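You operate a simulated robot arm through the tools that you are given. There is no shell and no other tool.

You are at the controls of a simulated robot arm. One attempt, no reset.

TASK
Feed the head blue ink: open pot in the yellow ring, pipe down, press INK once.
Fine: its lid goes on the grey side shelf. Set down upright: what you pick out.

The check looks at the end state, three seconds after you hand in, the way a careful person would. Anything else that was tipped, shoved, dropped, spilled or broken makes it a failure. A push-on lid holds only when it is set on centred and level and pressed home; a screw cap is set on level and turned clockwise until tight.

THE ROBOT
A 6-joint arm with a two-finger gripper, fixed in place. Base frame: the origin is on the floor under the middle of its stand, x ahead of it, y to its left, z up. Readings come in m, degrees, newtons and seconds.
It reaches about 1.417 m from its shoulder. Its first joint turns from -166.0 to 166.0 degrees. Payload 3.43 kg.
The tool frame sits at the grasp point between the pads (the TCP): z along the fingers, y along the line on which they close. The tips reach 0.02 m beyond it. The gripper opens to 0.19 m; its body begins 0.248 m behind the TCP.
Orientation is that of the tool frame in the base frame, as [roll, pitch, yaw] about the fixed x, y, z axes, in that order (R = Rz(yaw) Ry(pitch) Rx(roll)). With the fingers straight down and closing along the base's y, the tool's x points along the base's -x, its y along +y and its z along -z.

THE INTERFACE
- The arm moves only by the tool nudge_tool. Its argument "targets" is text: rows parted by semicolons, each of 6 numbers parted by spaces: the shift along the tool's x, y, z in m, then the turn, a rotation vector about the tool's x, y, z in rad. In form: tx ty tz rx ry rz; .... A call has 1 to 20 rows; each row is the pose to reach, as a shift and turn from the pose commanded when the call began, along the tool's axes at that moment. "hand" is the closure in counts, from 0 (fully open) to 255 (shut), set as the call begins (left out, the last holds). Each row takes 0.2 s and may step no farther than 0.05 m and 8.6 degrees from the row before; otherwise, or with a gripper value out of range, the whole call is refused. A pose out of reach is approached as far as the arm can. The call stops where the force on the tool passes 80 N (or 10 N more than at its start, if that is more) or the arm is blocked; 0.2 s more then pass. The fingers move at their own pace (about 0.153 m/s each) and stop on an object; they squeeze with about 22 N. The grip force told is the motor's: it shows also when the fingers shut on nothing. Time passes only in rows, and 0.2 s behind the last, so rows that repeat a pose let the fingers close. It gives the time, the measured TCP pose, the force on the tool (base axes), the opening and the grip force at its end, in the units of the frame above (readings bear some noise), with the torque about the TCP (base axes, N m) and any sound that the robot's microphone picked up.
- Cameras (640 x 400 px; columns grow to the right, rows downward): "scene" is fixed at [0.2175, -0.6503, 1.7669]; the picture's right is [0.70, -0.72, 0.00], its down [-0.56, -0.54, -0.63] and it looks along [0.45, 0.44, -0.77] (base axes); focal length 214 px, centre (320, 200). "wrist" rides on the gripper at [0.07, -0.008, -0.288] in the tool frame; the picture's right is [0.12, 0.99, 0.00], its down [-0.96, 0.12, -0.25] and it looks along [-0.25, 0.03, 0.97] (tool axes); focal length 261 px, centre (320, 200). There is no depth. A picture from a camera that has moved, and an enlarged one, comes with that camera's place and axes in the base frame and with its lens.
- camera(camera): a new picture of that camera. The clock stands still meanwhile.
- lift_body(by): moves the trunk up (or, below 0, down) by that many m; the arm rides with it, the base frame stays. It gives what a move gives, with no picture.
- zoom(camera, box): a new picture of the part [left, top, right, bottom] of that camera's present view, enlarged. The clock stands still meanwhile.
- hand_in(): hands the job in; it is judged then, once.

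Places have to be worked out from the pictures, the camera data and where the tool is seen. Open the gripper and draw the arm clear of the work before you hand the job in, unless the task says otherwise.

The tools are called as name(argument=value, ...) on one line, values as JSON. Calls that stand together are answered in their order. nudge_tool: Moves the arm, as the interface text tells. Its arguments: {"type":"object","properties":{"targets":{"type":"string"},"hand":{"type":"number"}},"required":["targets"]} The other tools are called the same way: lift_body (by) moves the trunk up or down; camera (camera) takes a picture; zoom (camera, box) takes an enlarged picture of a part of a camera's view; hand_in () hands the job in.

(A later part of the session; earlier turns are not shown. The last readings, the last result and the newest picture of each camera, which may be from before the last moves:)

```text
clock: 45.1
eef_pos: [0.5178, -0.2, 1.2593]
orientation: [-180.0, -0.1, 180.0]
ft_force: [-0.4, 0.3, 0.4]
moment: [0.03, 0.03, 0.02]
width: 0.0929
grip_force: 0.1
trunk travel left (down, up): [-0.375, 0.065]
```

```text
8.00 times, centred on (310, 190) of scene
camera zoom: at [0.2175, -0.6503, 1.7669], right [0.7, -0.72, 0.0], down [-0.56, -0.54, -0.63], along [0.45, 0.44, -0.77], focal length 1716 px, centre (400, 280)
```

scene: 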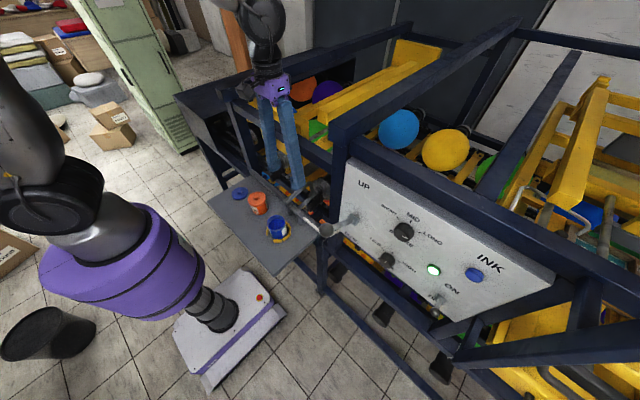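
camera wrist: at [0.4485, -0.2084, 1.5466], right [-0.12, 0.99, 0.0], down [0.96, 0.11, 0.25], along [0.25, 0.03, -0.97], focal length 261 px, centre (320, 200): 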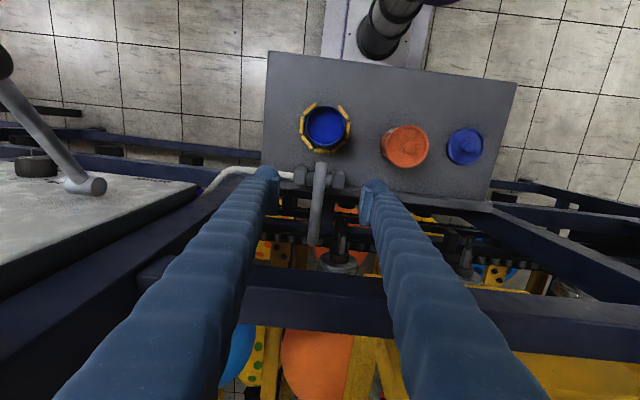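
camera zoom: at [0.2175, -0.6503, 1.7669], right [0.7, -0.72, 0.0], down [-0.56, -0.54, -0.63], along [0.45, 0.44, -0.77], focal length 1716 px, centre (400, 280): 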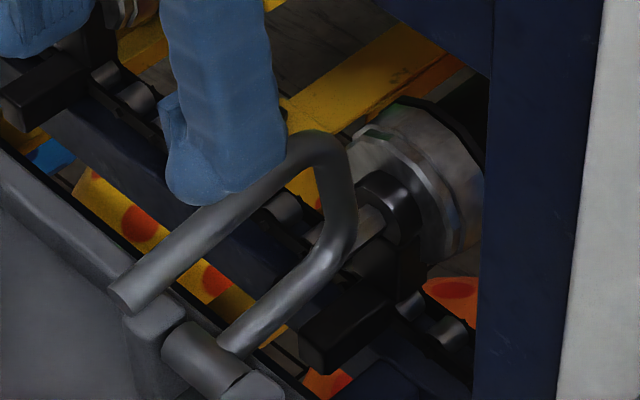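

The pipe lies along x at y ≈ -0.200: free end at x ≈ 0.498, bend at x ≈ 0.635, leg axis at z ≈ 1.13. A navy bar runs behind it, so I'll measure the clearance to that bar before going in.

zoom(camera="scene", box=[230, 95, 358, 215])

zoom(camera="wrist", box=[240, 200, 400, 360])

```text
3.33 times, centred on (294, 155) of scene
camera zoom: at [0.2175, -0.6503, 1.7669], right [0.7, -0.72, 0.0], down [-0.56, -0.54, -0.63], along [0.45, 0.44, -0.77], focal length 715 px, centre (407, 350)
```

zoom: 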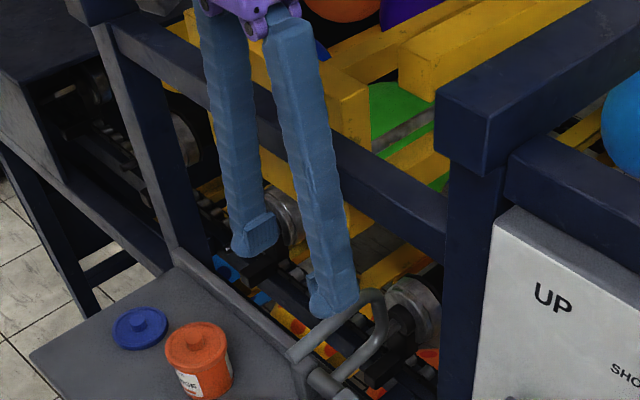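

```text
2.50 times, centred on (320, 280) of wrist
camera zoom: at [0.4485, -0.2084, 1.5466], right [-0.12, 0.99, 0.0], down [0.96, 0.11, 0.25], along [0.25, 0.03, -0.97], focal length 652 px, centre (320, 0)
```

zoom: 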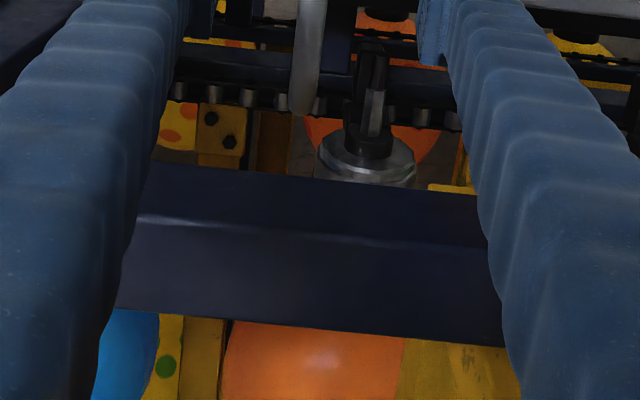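

The bar's position is uncertain from these views, so I'll zoom in on its edges in both cameras to pin it down.

zoom(camera="scene", box=[290, 110, 370, 190])

zoom(camera="scene", box=[220, 80, 300, 160])

zoom(camera="wrist", box=[100, 180, 420, 380])

```text
5.00 times, centred on (330, 150) of scene
camera zoom: at [0.2175, -0.6503, 1.7669], right [0.7, -0.72, 0.0], down [-0.56, -0.54, -0.63], along [0.45, 0.44, -0.77], focal length 1072 px, centre (270, 450)
```

zoom: 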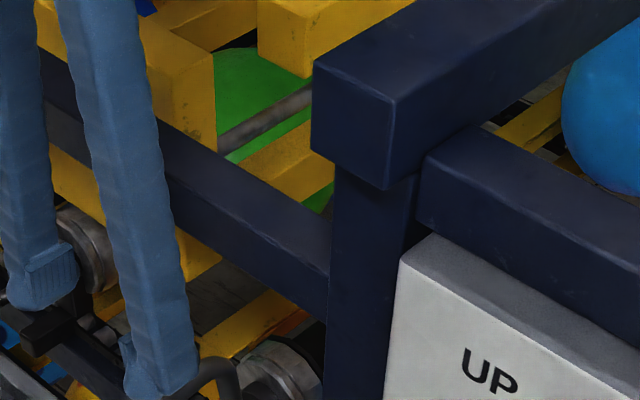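

```text
5.00 times, centred on (260, 120) of scene
camera zoom: at [0.2175, -0.6503, 1.7669], right [0.7, -0.72, 0.0], down [-0.56, -0.54, -0.63], along [0.45, 0.44, -0.77], focal length 1072 px, centre (620, 600)
```

zoom: 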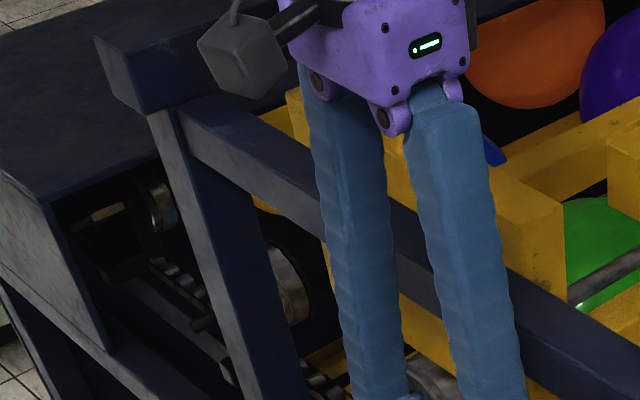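

```text
2.00 times, centred on (260, 280) of wrist
camera zoom: at [0.4485, -0.2084, 1.5466], right [-0.12, 0.99, 0.0], down [0.96, 0.11, 0.25], along [0.25, 0.03, -0.97], focal length 521 px, centre (440, 40)
```

zoom: 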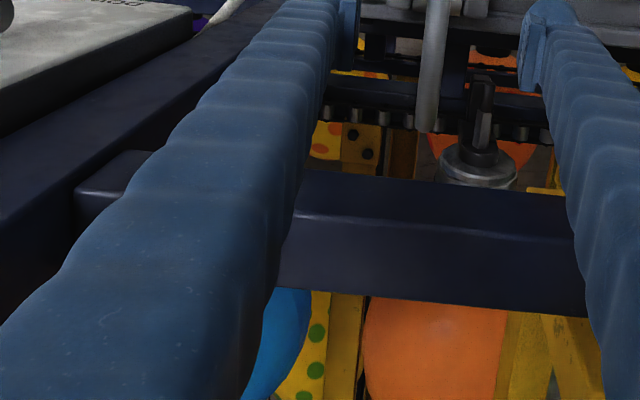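

Triangulating its edges puts the navy bar's inner face at x ≈ 0.58, z ≈ 1.30–1.35, so vertical fingers would hit it. I'll tilt the tool 30° so the fingers reach in under the bar, narrow the opening, and move to a pre-grip above the pipe's upper leg.

nudge_tool(targets="0 0 0 0 -0.1309 0; 0 0 0 0 -0.2618 0; 0 0 0 0 -0.3927 0; 0 0 0 0 -0.5236 0; -0.016 0 0.022 0 -0.5236 0; -0.032 0 0.044 0 -0.5236 0; -0.0483 0 0.0666 0 -0.5236 0; -0.0483 0 0.0666 0 -0.5236 0; -0.0483 0 0.0666 0 -0.5236 0", hand=174)

camera(camera="wrist")

zoom(camera="scene", box=[240, 110, 368, 210])

```text
clock: 47.1
eef_pos: [0.566, -0.2021, 1.1917]
orientation: [179.9, 30.0, 180.0]
ft_force: [0.4, -0.3, -0.4]
moment: [-0.01, 0.03, -0.01]
width: 0.0603
grip_force: 0.0
trunk travel left (down, up): [-0.375, 0.065]
```

```text
taken
camera wrist: at [0.3621, -0.2104, 1.4061], right [-0.1, 0.99, -0.06], down [0.71, 0.12, 0.69], along [0.7, 0.03, -0.72], focal length 261 px, centre (320, 200)
```

wrist: 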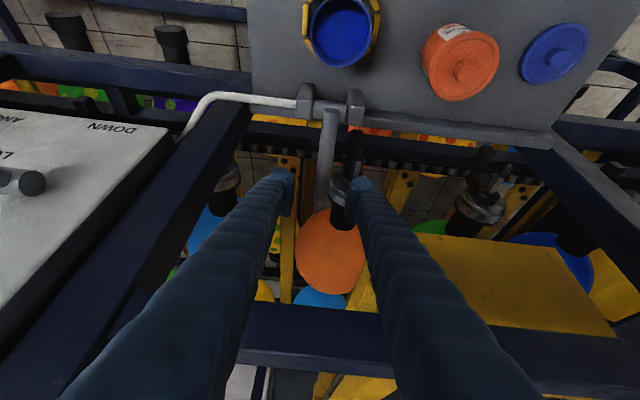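

```text
4.00 times, centred on (304, 160) of scene
camera zoom: at [0.2175, -0.6503, 1.7669], right [0.7, -0.72, 0.0], down [-0.56, -0.54, -0.63], along [0.45, 0.44, -0.77], focal length 858 px, centre (384, 360)
```

zoom: 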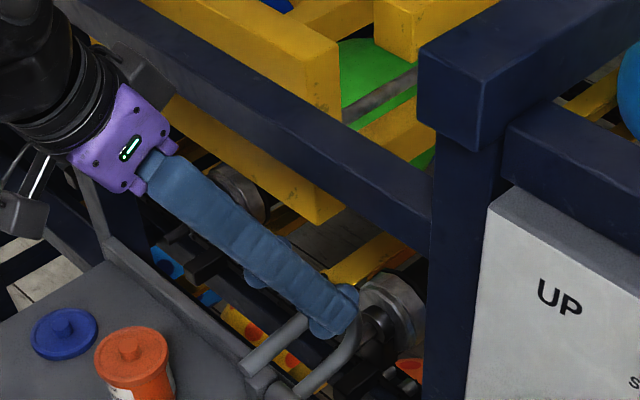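

The fingers now reach under the bar with the pipe leg between them. I'll zoom in to check lateral centring.

zoom(camera="wrist", box=[250, 80, 410, 240])

zoom(camera="scene", box=[280, 165, 360, 215])

```text
2.50 times, centred on (330, 160) of wrist
camera zoom: at [0.3621, -0.2104, 1.4061], right [-0.1, 0.99, -0.06], down [0.71, 0.12, 0.69], along [0.7, 0.03, -0.72], focal length 652 px, centre (295, 300)
```

zoom: 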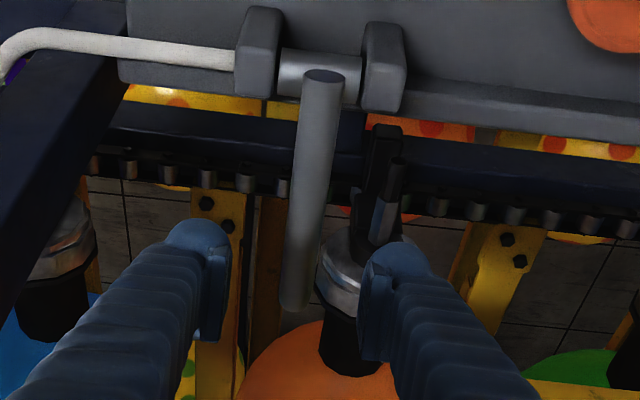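

```text
8.00 times, centred on (320, 190) of scene
camera zoom: at [0.2175, -0.6503, 1.7669], right [0.7, -0.72, 0.0], down [-0.56, -0.54, -0.63], along [0.45, 0.44, -0.77], focal length 1716 px, centre (320, 280)
```

zoom: 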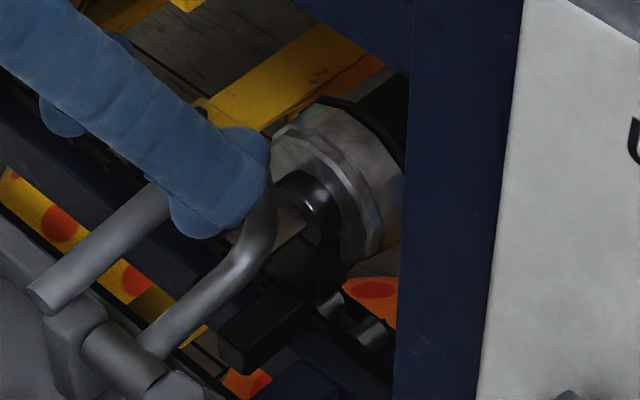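

The pipe is centred between the pads. I'll advance along the tool axis onto the leg just before its bend.

nudge_tool(targets="0 0.001 0.02 0 0 0; 0 0.001 0.04 0 0 0; 0 0.001 0.06 0 0 0; 0 0.001 0.07 0 0 0; 0 0.001 0.08 0 0 0; 0 0.001 0.08 0 0 0")

zoom(camera="wrist", box=[250, 80, 410, 240])

zoom(camera="scene", box=[280, 165, 360, 215])

```text
clock: 48.5
eef_pos: [0.6079, -0.199, 1.1229]
orientation: [-180.0, 30.1, -180.0]
ft_force: [0.2, -0.2, 0.7]
moment: [-0.02, -0.04, -0.01]
width: 0.0604
grip_force: 0.1
trunk travel left (down, up): [-0.375, 0.065]
```

```text
2.50 times, centred on (330, 160) of wrist
camera zoom: at [0.4041, -0.2075, 1.3358], right [-0.1, 0.99, -0.06], down [0.71, 0.12, 0.7], along [0.7, 0.03, -0.72], focal length 652 px, centre (295, 300)
```

zoom: 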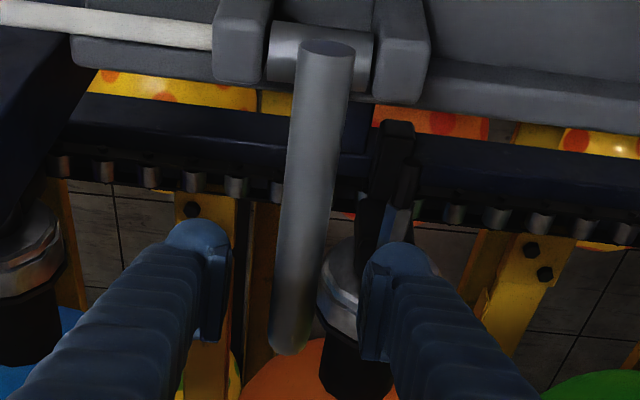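

```text
8.00 times, centred on (320, 190) of scene
camera zoom: at [0.2175, -0.6503, 1.7669], right [0.7, -0.72, 0.0], down [-0.56, -0.54, -0.63], along [0.45, 0.44, -0.77], focal length 1716 px, centre (320, 280)
```

zoom: 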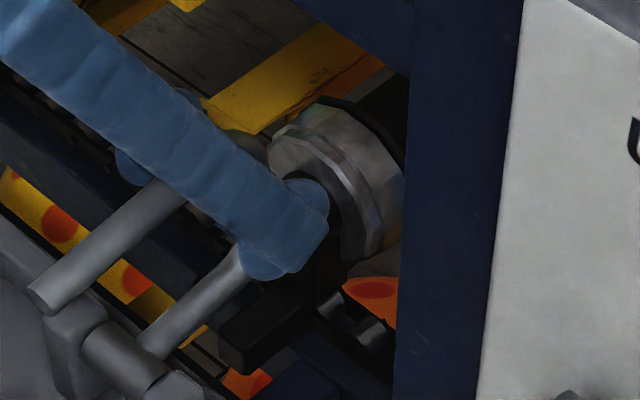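

The pipe leg is between the pads at about the right depth. I'll close on it.

nudge_tool(targets="0 0.001 0 0 0 0; 0 0.001 0 0 0 0; 0 0.001 0 0 0 0", hand=255)

zoom(camera="wrist", box=[250, 80, 410, 240])

```text
clock: 49.3
eef_pos: [0.6081, -0.2005, 1.1214]
orientation: [180.0, 29.9, 179.7]
ft_force: [1.4, -19.6, -1.8]
moment: [-0.03, -0.11, -0.39]
width: 0.0149
grip_force: 45.4
trunk travel left (down, up): [-0.375, 0.065]
```

```text
2.50 times, centred on (330, 160) of wrist
camera zoom: at [0.4049, -0.2082, 1.3352], right [-0.1, 0.99, -0.06], down [0.71, 0.11, 0.7], along [0.7, 0.03, -0.72], focal length 652 px, centre (295, 300)
```

zoom: 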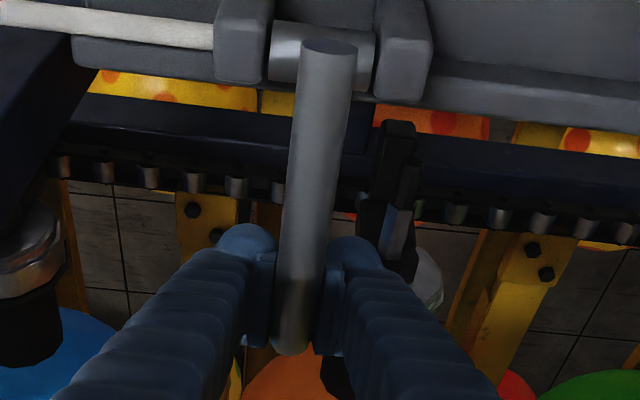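

The gripper holds the pipe, but there is a 20 N side load, so I'm about a millimetre or two off in y. I'll shift the tool -2 mm in y to relieve it and reread.

nudge_tool(targets="0 -0.001 0 0 0 0; 0 -0.002 0 0 0 0; 0 -0.002 0 0 0 0")

zoom(camera="wrist", box=[270, 140, 380, 240])

zoom(camera="scene", box=[290, 170, 354, 210])

```text
clock: 50.1
eef_pos: [0.6075, -0.1996, 1.1225]
orientation: [179.9, 29.9, 179.9]
ft_force: [-0.6, -10.2, -6.0]
moment: [0.08, -0.29, -0.2]
width: 0.0144
grip_force: 45.2
trunk travel left (down, up): [-0.375, 0.065]
```

```text
4.00 times, centred on (325, 190) of wrist
camera zoom: at [0.4042, -0.2086, 1.3358], right [-0.1, 0.99, -0.06], down [0.71, 0.11, 0.69], along [0.7, 0.03, -0.72], focal length 1043 px, centre (300, 240)
```

zoom: 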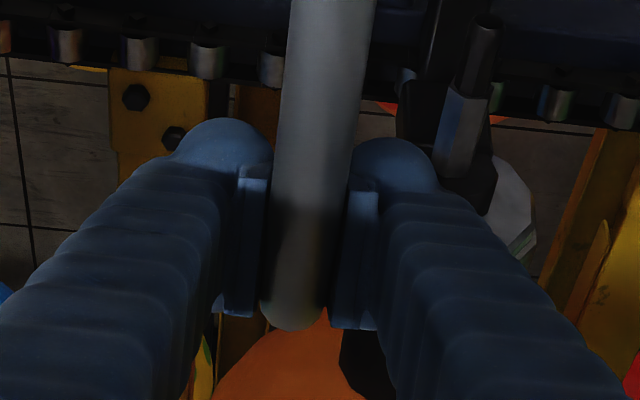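

```text
10.00 times, centred on (322, 190) of scene
camera zoom: at [0.2175, -0.6503, 1.7669], right [0.7, -0.72, 0.0], down [-0.56, -0.54, -0.63], along [0.45, 0.44, -0.77], focal length 2145 px, centre (300, 300)
```

zoom: 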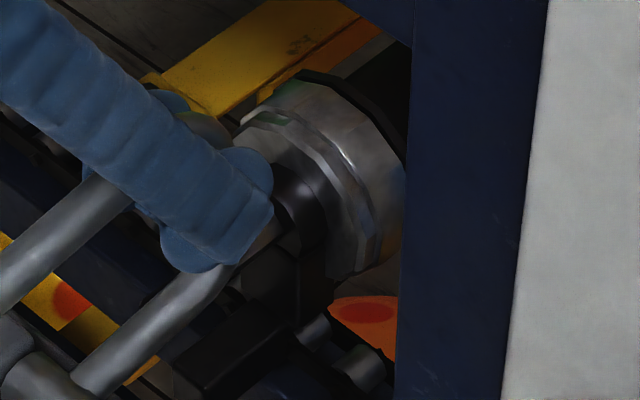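

The side load halved to 10 N, so I'll take out another 1.5 mm and then start the swing with a small first increment.

nudge_tool(targets="0 -0.001 0 0 0 0; 0 -0.0015 0 0 0 0; 0 -0.0015 0 0 0 0")

```text
clock: 50.9
eef_pos: [0.6069, -0.1996, 1.1229]
orientation: [180.0, 30.0, -179.9]
ft_force: [-3.0, 7.3, -10.3]
moment: [0.04, -0.33, 0.21]
width: 0.0143
grip_force: 45.3
trunk travel left (down, up): [-0.375, 0.065]
```

The residual side load is small. Now I'll swing the pipe along an arc about its hinge, taken as (0.537, 1.031) in x–z, first by about 24° while slowly untilting the tool.

nudge_tool(targets="0.0063 0.0006 -0.0108 0 0.0436 0; 0.0137 0.0006 -0.0210 0 0.0873 0; 0.0221 0.0006 -0.0303 0 0.1309 0; 0.0314 0.0006 -0.0388 0 0.1745 0")

camera(camera="wrist")

zoom(camera="scene", box=[240, 130, 368, 230])

```text
clock: 51.9
eef_pos: [0.5624, -0.2008, 1.1419]
orientation: [-179.9, 20.2, 179.9]
ft_force: [13.7, 9.6, 3.2]
moment: [-0.1, -1.28, -0.06]
width: 0.0141
grip_force: 44.7
trunk travel left (down, up): [-0.375, 0.065]
```

```text
taken
camera wrist: at [0.3987, -0.2083, 1.388], right [-0.11, 0.99, -0.04], down [0.82, 0.11, 0.56], along [0.56, 0.03, -0.83], focal length 261 px, centre (320, 200)
```

wrist: 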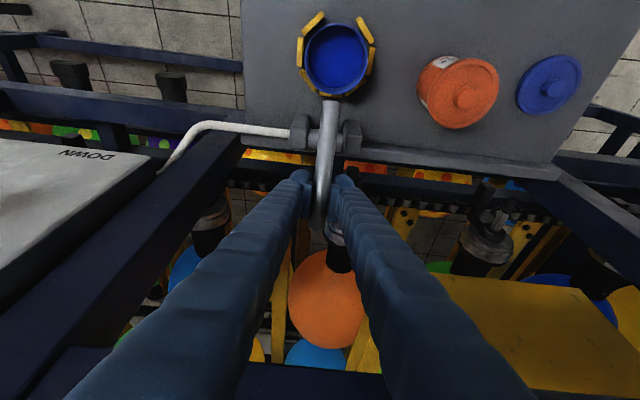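

```text
4.00 times, centred on (304, 180) of scene
camera zoom: at [0.2175, -0.6503, 1.7669], right [0.7, -0.72, 0.0], down [-0.56, -0.54, -0.63], along [0.45, 0.44, -0.77], focal length 858 px, centre (384, 280)
```

zoom: 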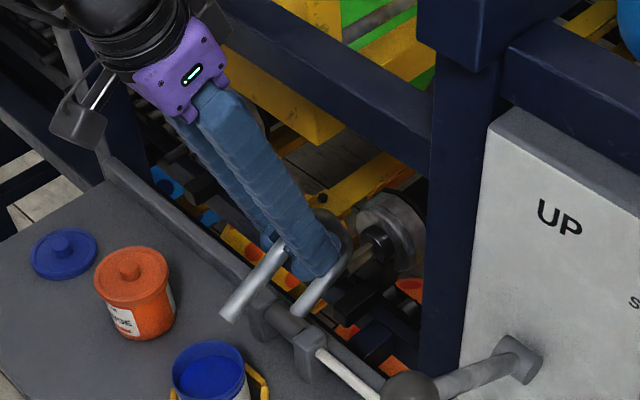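

The pipe is swinging with modest resistance of about 14 N. I'll continue the arc from about 24° to 54°.

nudge_tool(targets="0.0113 0 -0.0056 0 0.0436 0; 0.0231 0 -0.0101 0 0.0873 0; 0.0354 0 -0.0133 0 0.1309 0; 0.0479 0 -0.0153 0 0.1745 0; 0.0605 0 -0.0160 0 0.2182 0")

camera(camera="wrist")

zoom(camera="scene", box=[240, 130, 368, 230])

```text
clock: 53.1
eef_pos: [0.5007, -0.2007, 1.1335]
orientation: [-180.0, 7.5, 179.9]
ft_force: [29.3, 26.5, -26.3]
moment: [0.04, -1.86, -0.44]
width: 0.0155
grip_force: 45.5
trunk travel left (down, up): [-0.375, 0.065]
```

```text
taken
camera wrist: at [0.3964, -0.2083, 1.4092], right [-0.12, 0.99, -0.02], down [0.92, 0.11, 0.37], along [0.37, 0.03, -0.93], focal length 261 px, centre (320, 200)
```

wrist: 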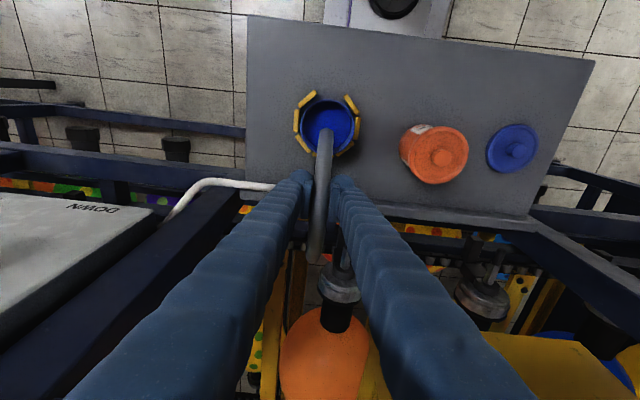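

```text
4.00 times, centred on (304, 180) of scene
camera zoom: at [0.2175, -0.6503, 1.7669], right [0.7, -0.72, 0.0], down [-0.56, -0.54, -0.63], along [0.45, 0.44, -0.77], focal length 858 px, centre (384, 280)
```

zoom: 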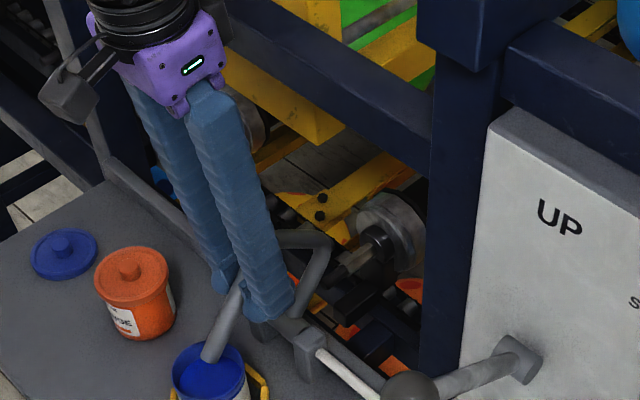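

The pipe has turned about 52° and its end is now over the open pot. The forces suggest my arc radius is about 3 mm too large, so I'll pull it in, shift +2 mm in y, and continue to about 72°.

nudge_tool(targets="0.0054 0.001 0.0044 0 0.0218 0; 0.0113 0.002 0.0062 0 0.0436 0; 0.0170 0.002 0.0083 0 0.0655 0; 0.0228 0.002 0.0105 0 0.0873 0; 0.0338 0.002 0.0161 0 0.1309 0")

camera(camera="wrist")

zoom(camera="scene", box=[240, 150, 352, 240])

```text
clock: 54.3
eef_pos: [0.4681, -0.1989, 1.1153]
orientation: [-180.0, -0.1, -180.0]
ft_force: [17.9, -7.3, -6.0]
moment: [-0.03, -1.1, 0.07]
width: 0.0175
grip_force: 45.1
trunk travel left (down, up): [-0.375, 0.065]
```

```text
taken
camera wrist: at [0.3984, -0.2084, 1.4019], right [-0.12, 0.99, 0.0], down [0.96, 0.12, 0.25], along [0.24, 0.03, -0.97], focal length 261 px, centre (320, 200)
```

wrist: 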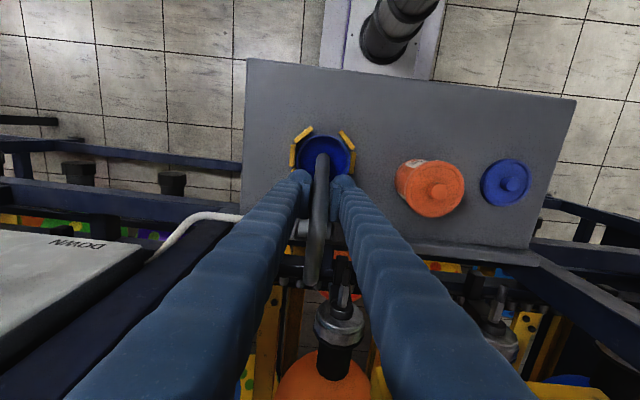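

```text
4.44 times, centred on (296, 195) of scene
camera zoom: at [0.2175, -0.6503, 1.7669], right [0.7, -0.72, 0.0], down [-0.56, -0.54, -0.63], along [0.45, 0.44, -0.77], focal length 953 px, centre (427, 222)
```

zoom: 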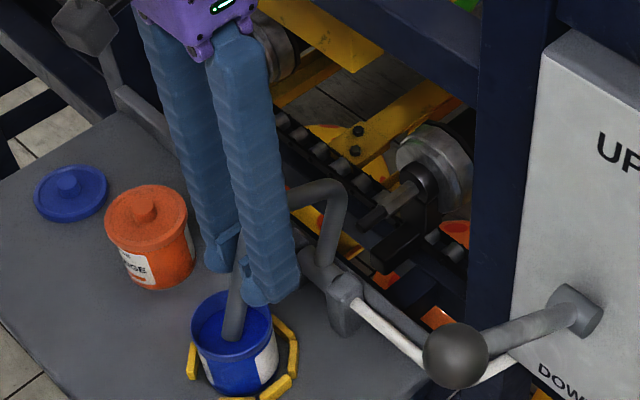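

The pipe's end is now inside the pot and the forces have eased. I'll continue to about 84° in small steps.

nudge_tool(targets="0.0046 -0.0004 0.0038 0 0 0; 0.0091 -0.0006 0.0079 0 0 0; 0.0133 -0.0006 0.0122 0 0 0; 0.0173 -0.0006 0.0167 0 0 0")

zoom(camera="wrist", box=[250, 100, 410, 260])

zoom(camera="scene", box=[250, 170, 346, 240])

```text
clock: 55.3
eef_pos: [0.4501, -0.2001, 1.0987]
orientation: [-180.0, 0.1, 179.8]
ft_force: [14.7, -8.6, 1.7]
moment: [-0.05, -1.13, 0.1]
width: 0.0175
grip_force: 45.4
trunk travel left (down, up): [-0.375, 0.065]
```

```text
2.50 times, centred on (330, 180) of wrist
camera zoom: at [0.3809, -0.2086, 1.3853], right [-0.12, 0.99, 0.0], down [0.96, 0.11, 0.25], along [0.25, 0.03, -0.97], focal length 652 px, centre (295, 250)
```

zoom: 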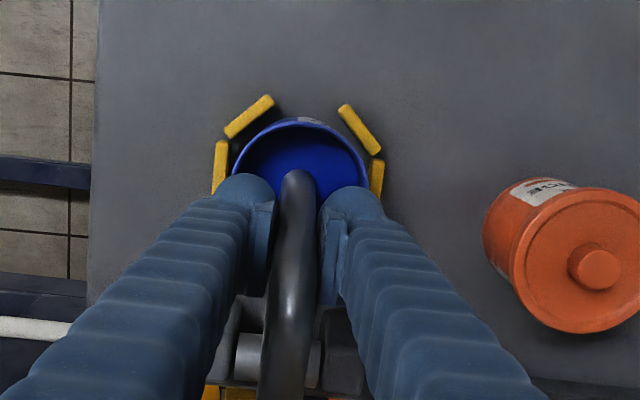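

```text
5.71 times, centred on (298, 205) of scene
camera zoom: at [0.2175, -0.6503, 1.7669], right [0.7, -0.72, 0.0], down [-0.56, -0.54, -0.63], along [0.45, 0.44, -0.77], focal length 1226 px, centre (446, 171)
```

zoom: 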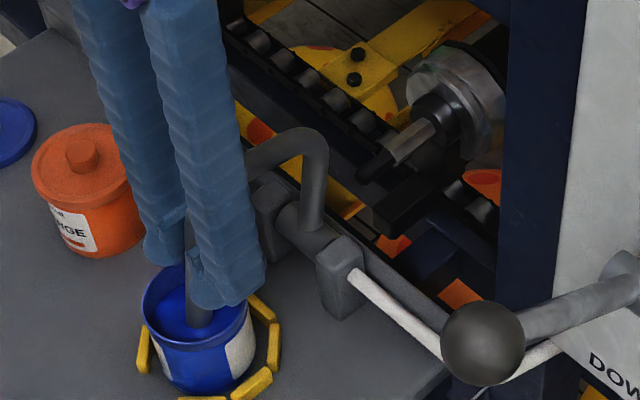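

The pipe is nearly upright in the pot. I'll continue the last bit to about 90° and check for the stop.

nudge_tool(targets="0.0026 0 0.0032 0 0 0; 0.0050 0 0.0064 0 0 0; 0.0072 0 0.0096 0 0 0")

zoom(camera="scene", box=[250, 170, 346, 240])

zoom(camera="wrist", box=[250, 100, 410, 260])

```text
clock: 56.1
eef_pos: [0.4445, -0.201, 1.0903]
orientation: [-180.0, 0.1, 179.9]
ft_force: [12.7, -14.2, 5.0]
moment: [-0.13, -1.29, 0.07]
width: 0.0174
grip_force: 45.5
trunk travel left (down, up): [-0.375, 0.065]
```

```text
5.71 times, centred on (298, 205) of scene
camera zoom: at [0.2175, -0.6503, 1.7669], right [0.7, -0.72, 0.0], down [-0.56, -0.54, -0.63], along [0.45, 0.44, -0.77], focal length 1226 px, centre (446, 171)
```

zoom: 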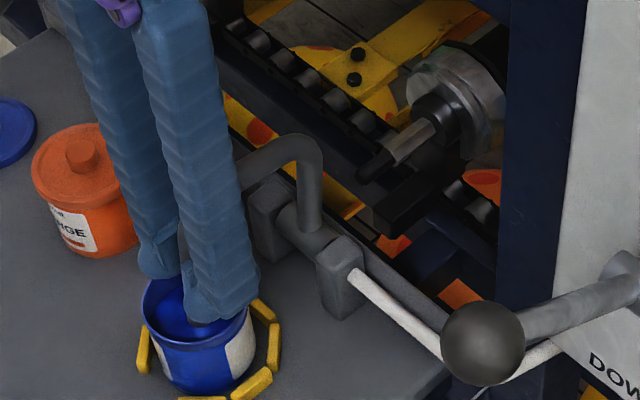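

```text
2.50 times, centred on (330, 180) of wrist
camera zoom: at [0.3741, -0.2086, 1.377], right [-0.12, 0.99, 0.0], down [0.96, 0.11, 0.25], along [0.25, 0.03, -0.97], focal length 652 px, centre (295, 250)
```

zoom: 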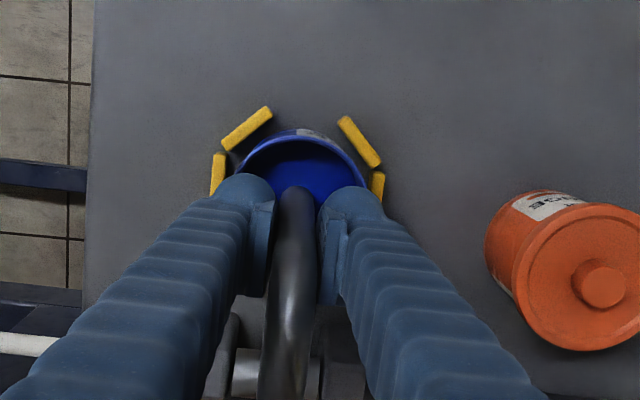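

The pipe is at roughly 87–90° with no stop felt yet. I'll advance 3° more, watching for a rise in force.

nudge_tool(targets="0.0017 0.0006 0.0025 0 0 0; 0.0033 0.0006 0.0051 0 0 0; 0.0033 0.0006 0.0051 0 0 0")

zoom(camera="scene", box=[250, 170, 346, 240])

```text
clock: 56.9
eef_pos: [0.4405, -0.1995, 1.085]
orientation: [180.0, 0.0, 179.9]
ft_force: [4.2, -27.0, 9.0]
moment: [-0.25, -1.1, 0.1]
width: 0.0176
grip_force: 44.7
trunk travel left (down, up): [-0.375, 0.065]
```

```text
5.71 times, centred on (298, 205) of scene
camera zoom: at [0.2175, -0.6503, 1.7669], right [0.7, -0.72, 0.0], down [-0.56, -0.54, -0.63], along [0.45, 0.44, -0.77], focal length 1226 px, centre (446, 171)
```

zoom: 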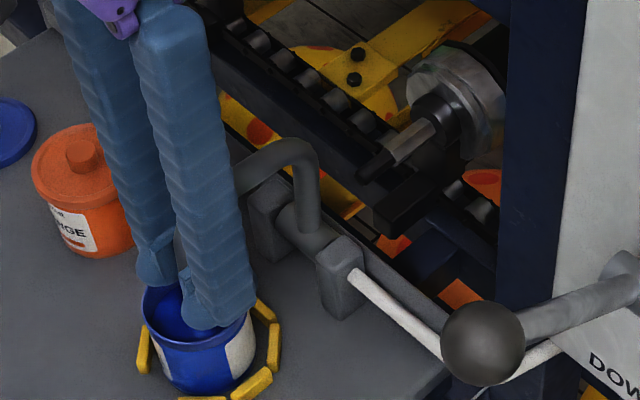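

The pipe is upright now (about 91°), with only a side load on the grip. I'll relieve that in y and then open the fingers to release the pipe.

nudge_tool(targets="0 -0.001 0 0 0 0; 0 -0.002 0 0 0 0; 0 -0.002 0 0 0 0")

nudge_tool(targets="0 0 0 0 0 0; 0 0 0 0 0 0; 0 0 0 0 0 0", hand=174)

zoom(camera="scene", box=[250, 170, 346, 240])

zoom(camera="wrist", box=[250, 100, 410, 260])

```text
clock: 57.7
eef_pos: [0.44, -0.2, 1.0832]
orientation: [180.0, -0.1, 180.0]
ft_force: [12.9, -0.3, -0.4]
moment: [-0.05, -0.66, 0.02]
width: 0.0176
grip_force: 45.0
trunk travel left (down, up): [-0.375, 0.065]
```

```text
clock: 58.5
eef_pos: [0.439, -0.1998, 1.0832]
orientation: [180.0, -0.1, 180.0]
ft_force: [0.3, -0.3, -0.3]
moment: [0.01, 0.06, 0.01]
width: 0.0604
grip_force: 0.0
trunk travel left (down, up): [-0.375, 0.065]
```

```text
5.71 times, centred on (298, 205) of scene
camera zoom: at [0.2175, -0.6503, 1.7669], right [0.7, -0.72, 0.0], down [-0.56, -0.54, -0.63], along [0.45, 0.44, -0.77], focal length 1226 px, centre (446, 171)
```

zoom: 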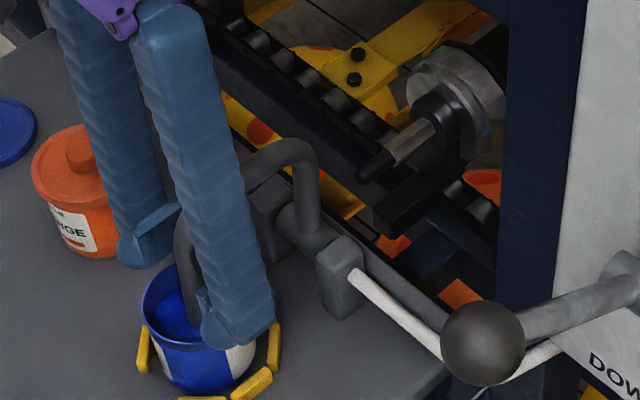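

```text
2.50 times, centred on (330, 180) of wrist
camera zoom: at [0.3704, -0.2091, 1.3713], right [-0.12, 0.99, 0.0], down [0.96, 0.11, 0.25], along [0.25, 0.03, -0.97], focal length 652 px, centre (295, 250)
```

zoom: 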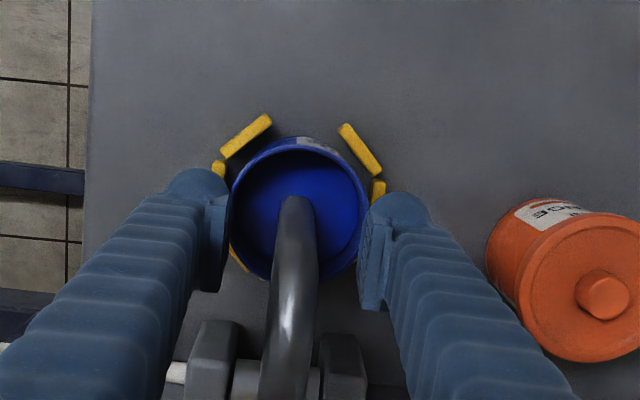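

The pipe holds its position in the pot. I'll rise straight up so the fingers clear the pipe, then inspect.

nudge_tool(targets="0 0 -0.02 0 0 0; 0 0 -0.05 0 0 0; 0 0 -0.09 0 0 0; 0 0 -0.13 0 0 0; 0 0 -0.17 0 0 0; 0 0 -0.17 0 0 0")

camera(camera="wrist")

zoom(camera="wrist", box=[250, 100, 410, 260])

zoom(camera="scene", box=[250, 170, 346, 240])

```text
clock: 59.9
eef_pos: [0.4416, -0.1989, 1.2511]
orientation: [-180.0, 0.0, 179.9]
ft_force: [0.3, 0.2, 0.2]
moment: [-0.02, 0.08, 0.03]
width: 0.0605
grip_force: 0.1
trunk travel left (down, up): [-0.375, 0.065]
```

```text
taken
camera wrist: at [0.3722, -0.2085, 1.5393], right [-0.12, 0.99, 0.0], down [0.96, 0.11, 0.25], along [0.24, 0.03, -0.97], focal length 261 px, centre (320, 200)
```

wrist: 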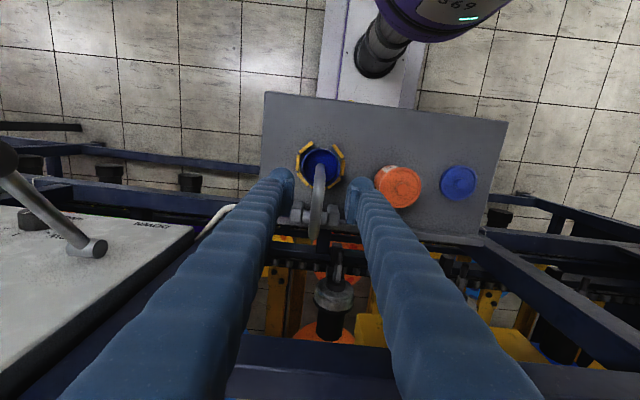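

```text
2.50 times, centred on (330, 180) of wrist
camera zoom: at [0.3722, -0.2085, 1.5393], right [-0.12, 0.99, 0.0], down [0.96, 0.11, 0.25], along [0.24, 0.03, -0.97], focal length 652 px, centre (295, 250)
```

zoom: 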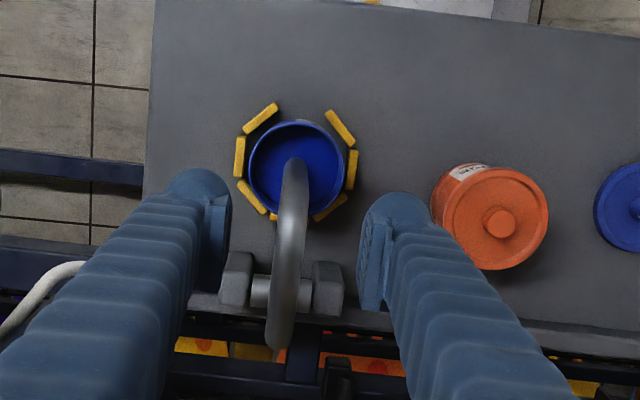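

```text
5.71 times, centred on (298, 205) of scene
camera zoom: at [0.2175, -0.6503, 1.7669], right [0.7, -0.72, 0.0], down [-0.56, -0.54, -0.63], along [0.45, 0.44, -0.77], focal length 1226 px, centre (446, 171)
```

zoom: 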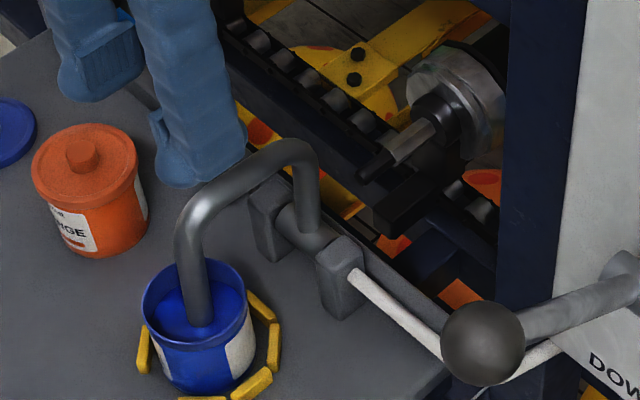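

The pipe stands in the pot with its end in the ink, but it looks a few degrees short of fully down. I'll close the fingers almost fully and press gently down on its top corner to bring it to its stop.

nudge_tool(targets="-0.01 -0.001 0 0 0 0; -0.01 -0.001 0 0 0 0; -0.01 -0.001 0.03 0 0 0; -0.01 -0.001 0.06 0 0 0; -0.01 -0.001 0.08 0 0 0; -0.01 -0.001 0.08 0 0 0", hand=247)

zoom(camera="wrist", box=[250, 100, 410, 260])

zoom(camera="scene", box=[250, 170, 346, 240])

```text
clock: 61.3
eef_pos: [0.4469, -0.2021, 1.1742]
orientation: [-179.9, 0.1, 179.9]
ft_force: [-0.4, 0.5, 0.6]
moment: [0.0, -0.06, 0.02]
width: 0.0057
grip_force: 0.1
trunk travel left (down, up): [-0.375, 0.065]
```

```text
2.50 times, centred on (330, 180) of wrist
camera zoom: at [0.3769, -0.2113, 1.4616], right [-0.12, 0.99, 0.0], down [0.96, 0.11, 0.25], along [0.25, 0.03, -0.97], focal length 652 px, centre (295, 250)
```

zoom: 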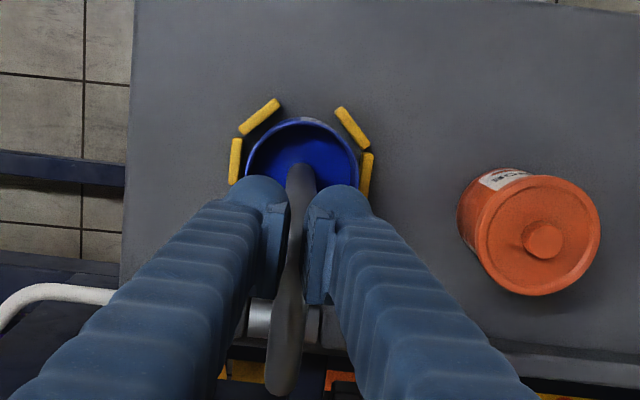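

```text
5.71 times, centred on (298, 205) of scene
camera zoom: at [0.2175, -0.6503, 1.7669], right [0.7, -0.72, 0.0], down [-0.56, -0.54, -0.63], along [0.45, 0.44, -0.77], focal length 1226 px, centre (446, 171)
```

zoom: 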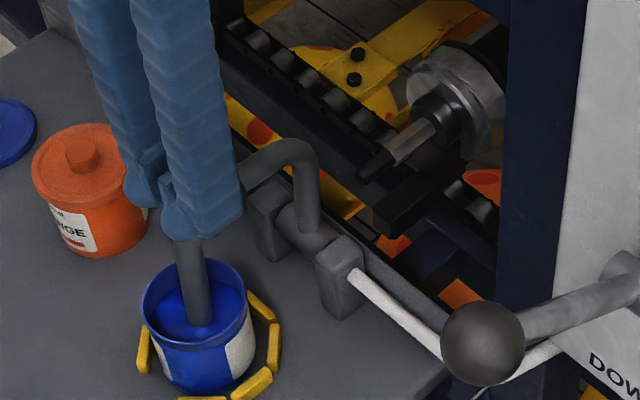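

The fingers are right over the pipe's top corner. I'll press down in small steps and read the force.

nudge_tool(targets="0 0.001 0.005 0 0 0; 0 0.001 0.010 0 0 0; 0 0.001 0.014 0 0 0; 0 0.001 0.014 0 0 0")

nudge_tool(targets="0 0 0.003 0 0 0; 0 0 0.006 0 0 0; 0 0 0.006 0 0 0")

```text
clock: 62.3
eef_pos: [0.4476, -0.1999, 1.1589]
orientation: [180.0, -0.1, 179.8]
ft_force: [0.2, 0.6, 0.4]
moment: [0.01, -0.02, 0.01]
width: 0.006
grip_force: 0.7
trunk travel left (down, up): [-0.375, 0.065]
```

```text
clock: 63.1
eef_pos: [0.4488, -0.2, 1.1542]
orientation: [-179.9, 0.1, 180.0]
ft_force: [1.1, 11.5, 12.9]
moment: [0.28, -0.03, 0.02]
width: 0.0121
grip_force: 5.6
trunk travel left (down, up): [-0.375, 0.065]
```

Contact is starting, but the pipe is wedging the pads apart. I'll back up, shift 3 cm sideways so one solid fingertip is over the pipe, and press with that instead.

nudge_tool(targets="0 0 -0.015 0 0 0; 0 0 -0.03 0 0 0; 0 0.015 -0.03 0 0 0; 0 0.029 -0.03 0 0 0; 0 0.029 -0.03 0 0 0", hand=255)

zoom(camera="wrist", box=[250, 100, 410, 260])

zoom(camera="scene", box=[250, 170, 346, 240])

```text
clock: 64.3
eef_pos: [0.4485, -0.1718, 1.1846]
orientation: [-180.0, 0.0, 179.9]
ft_force: [0.5, -0.5, -0.7]
moment: [-0.03, 0.01, 0.0]
width: 0.0
grip_force: 33.7
trunk travel left (down, up): [-0.375, 0.065]
```

```text
2.50 times, centred on (330, 180) of wrist
camera zoom: at [0.3798, -0.1794, 1.4714], right [-0.12, 0.99, 0.0], down [0.96, 0.11, 0.25], along [0.25, 0.03, -0.97], focal length 652 px, centre (295, 250)
```

zoom: 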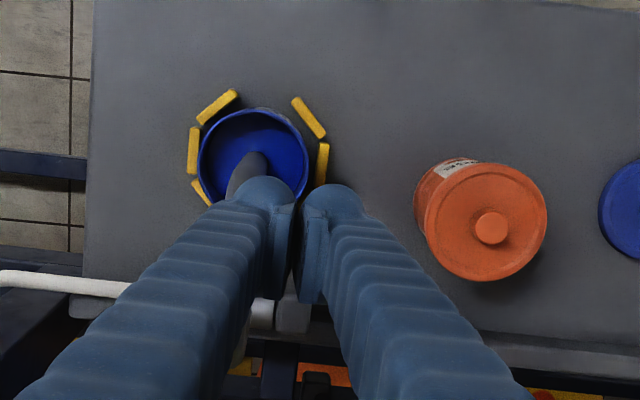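

```text
5.71 times, centred on (298, 205) of scene
camera zoom: at [0.2175, -0.6503, 1.7669], right [0.7, -0.72, 0.0], down [-0.56, -0.54, -0.63], along [0.45, 0.44, -0.77], focal length 1226 px, centre (446, 171)
```

zoom: 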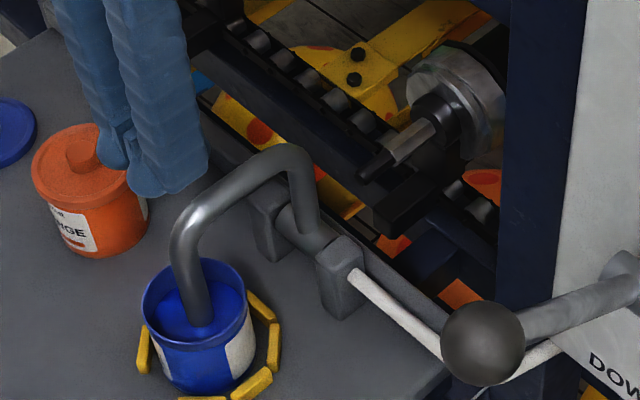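

The earlier push already moved the pipe further down; the cross-bar corner has shifted. I'll press with the single fingertip in small steps to feel for the hard stop.

nudge_tool(targets="0 0 0.008 0 0 0; 0 0 0.014 0 0 0; 0 0 0.018 0 0 0; 0 0 0.018 0 0 0")

nudge_tool(targets="0 0 0.002 0 0 0; 0 0 0.004 0 0 0; 0 0 0.004 0 0 0")

zoom(camera="scene", box=[250, 170, 346, 240])

```text
clock: 65.3
eef_pos: [0.4495, -0.171, 1.1665]
orientation: [180.0, 0.0, 179.9]
ft_force: [0.5, 0.0, -0.7]
moment: [0.02, -0.03, 0.02]
width: 0.0
grip_force: 34.4
trunk travel left (down, up): [-0.375, 0.065]
```

```text
clock: 66.1
eef_pos: [0.449, -0.1727, 1.1622]
orientation: [-180.0, 0.1, 180.0]
ft_force: [-0.5, -0.3, -0.2]
moment: [-0.05, 0.0, 0.03]
width: 0.0
grip_force: 34.1
trunk travel left (down, up): [-0.375, 0.065]
```

```text
5.71 times, centred on (298, 205) of scene
camera zoom: at [0.2175, -0.6503, 1.7669], right [0.7, -0.72, 0.0], down [-0.56, -0.54, -0.63], along [0.45, 0.44, -0.77], focal length 1226 px, centre (446, 171)
```

zoom: 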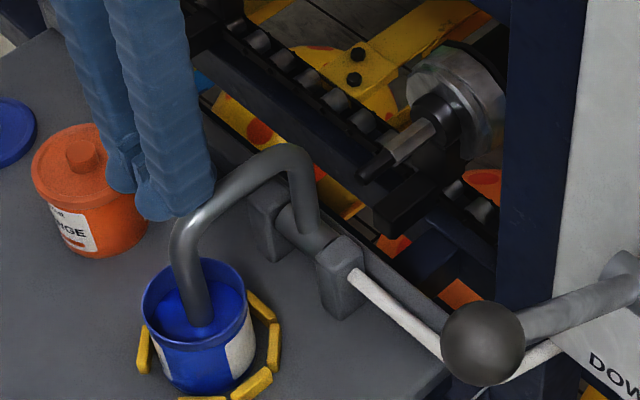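

No contact yet with the tip at 1.142, so I'll continue down in 3 mm steps.

nudge_tool(targets="0 0 0.003 0 0 0; 0 0 0.005 0 0 0; 0 0 0.005 0 0 0")

nudge_tool(targets="0 0 0.002 0 0 0; 0 0 0.004 0 0 0; 0 0 0.004 0 0 0")

zoom(camera="scene", box=[250, 170, 346, 240])

zoom(camera="wrist", box=[250, 100, 410, 260])

```text
clock: 66.9
eef_pos: [0.4488, -0.1716, 1.1571]
orientation: [-180.0, 0.0, 179.9]
ft_force: [0.0, -0.3, -0.3]
moment: [-0.04, 0.02, -0.01]
width: 0.0
grip_force: 34.0
trunk travel left (down, up): [-0.375, 0.065]
```

```text
clock: 67.7
eef_pos: [0.4491, -0.1705, 1.1528]
orientation: [-179.9, 0.0, -180.0]
ft_force: [0.4, 12.8, 15.3]
moment: [-0.18, -0.05, 0.03]
width: 0.0001
grip_force: 34.4
trunk travel left (down, up): [-0.375, 0.065]
```

```text
5.71 times, centred on (298, 205) of scene
camera zoom: at [0.2175, -0.6503, 1.7669], right [0.7, -0.72, 0.0], down [-0.56, -0.54, -0.63], along [0.45, 0.44, -0.77], focal length 1226 px, centre (446, 171)
```

zoom: 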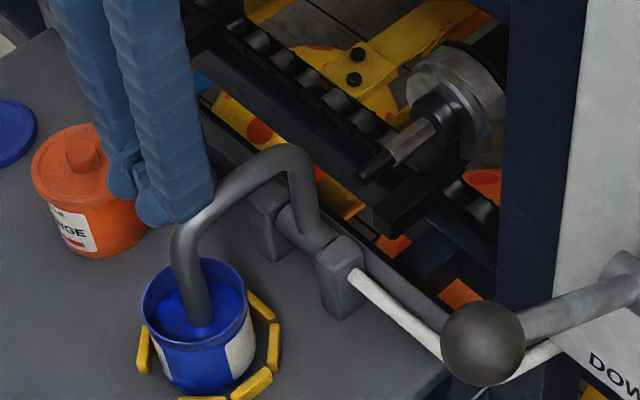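

```text
2.50 times, centred on (330, 180) of wrist
camera zoom: at [0.3793, -0.1792, 1.4412], right [-0.12, 0.99, 0.0], down [0.96, 0.11, 0.25], along [0.25, 0.03, -0.97], focal length 652 px, centre (295, 250)
```

zoom: 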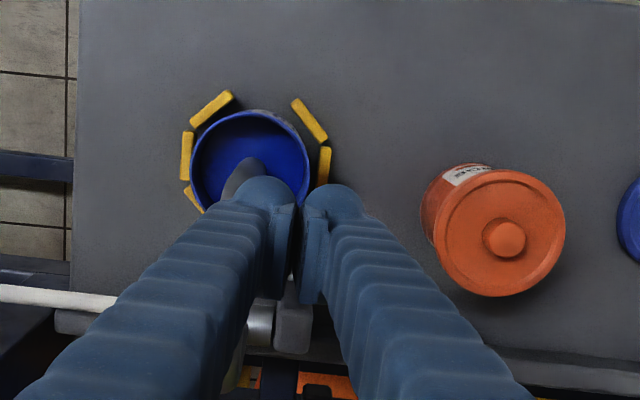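

The contact is glancing (12.8 N sideways), so the fingertip's centre is about a centimetre too far +y. I'll lift slightly, shift -1 cm in y, and press again.

nudge_tool(targets="0 0 -0.006 0 0 0; 0 0 -0.012 0 0 0; 0 -0.005 -0.012 0 0 0; 0 -0.010 -0.012 0 0 0; 0 -0.010 -0.007 0 0 0; 0 -0.010 -0.007 0 0 0")

nudge_tool(targets="0 0 0.002 0 0 0; 0 0 0.004 0 0 0; 0 0 0.004 0 0 0")

```text
clock: 69.1
eef_pos: [0.4478, -0.1817, 1.1621]
orientation: [180.0, 0.1, 179.9]
ft_force: [0.1, 1.1, 11.8]
moment: [-0.15, -0.04, -0.04]
width: 0.0003
grip_force: 34.3
trunk travel left (down, up): [-0.375, 0.065]
```

```text
clock: 70.0
eef_pos: [0.4478, -0.1807, 1.1623]
orientation: [-179.9, 0.4, 179.9]
ft_force: [-7.1, 10.4, 43.3]
moment: [-0.52, 0.72, -0.04]
width: 0.0001
grip_force: 33.7
trunk travel left (down, up): [-0.375, 0.065]
stopped in row 3: the force on the tool passed its limit at 82 N (the readings are from after the stop); the commanded pose is now the measured one
```

The force rose steeply to 82 N with no movement, so the pipe is at its hard stop. I'll retreat upward immediately and inspect.

nudge_tool(targets="0 0 -0.01 0 0 0; 0 0 -0.03 0 0 0; 0 0 -0.07 0 0 0; 0 0 -0.11 0 0 0; 0 0 -0.11 0 0 0")

camera(camera="wrist")

zoom(camera="wrist", box=[230, 100, 390, 260])

zoom(camera="scene", box=[250, 170, 346, 240])

```text
clock: 71.2
eef_pos: [0.4479, -0.1827, 1.2688]
orientation: [-179.9, 0.2, 180.0]
ft_force: [0.2, -0.7, 0.6]
moment: [0.01, 0.04, -0.01]
width: 0.0
grip_force: 34.2
trunk travel left (down, up): [-0.375, 0.065]
```

```text
taken
camera wrist: at [0.3778, -0.1906, 1.5555], right [-0.12, 0.99, 0.0], down [0.96, 0.11, 0.25], along [0.25, 0.03, -0.97], focal length 261 px, centre (320, 200)
```

wrist: 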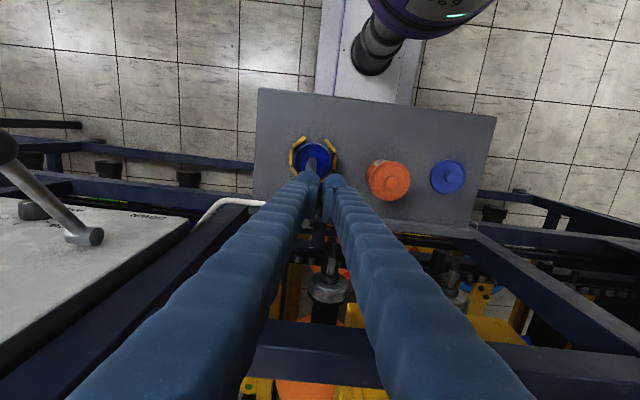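

```text
2.50 times, centred on (310, 180) of wrist
camera zoom: at [0.3778, -0.1906, 1.5555], right [-0.12, 0.99, 0.0], down [0.96, 0.11, 0.25], along [0.25, 0.03, -0.97], focal length 652 px, centre (345, 250)
```

zoom: 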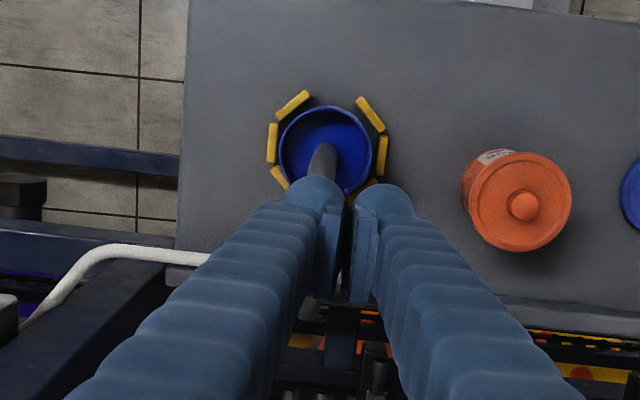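

```text
5.71 times, centred on (298, 205) of scene
camera zoom: at [0.2175, -0.6503, 1.7669], right [0.7, -0.72, 0.0], down [-0.56, -0.54, -0.63], along [0.45, 0.44, -0.77], focal length 1226 px, centre (446, 171)
```

zoom: 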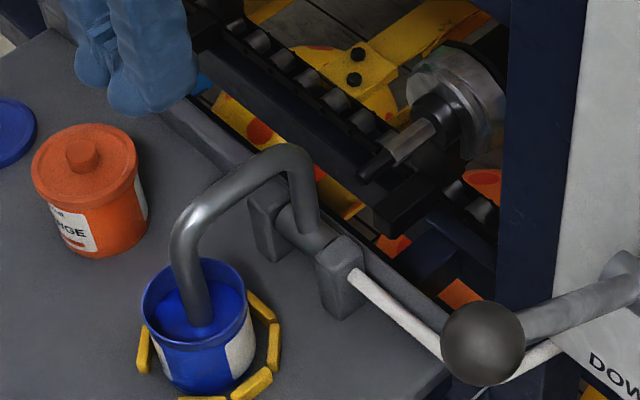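

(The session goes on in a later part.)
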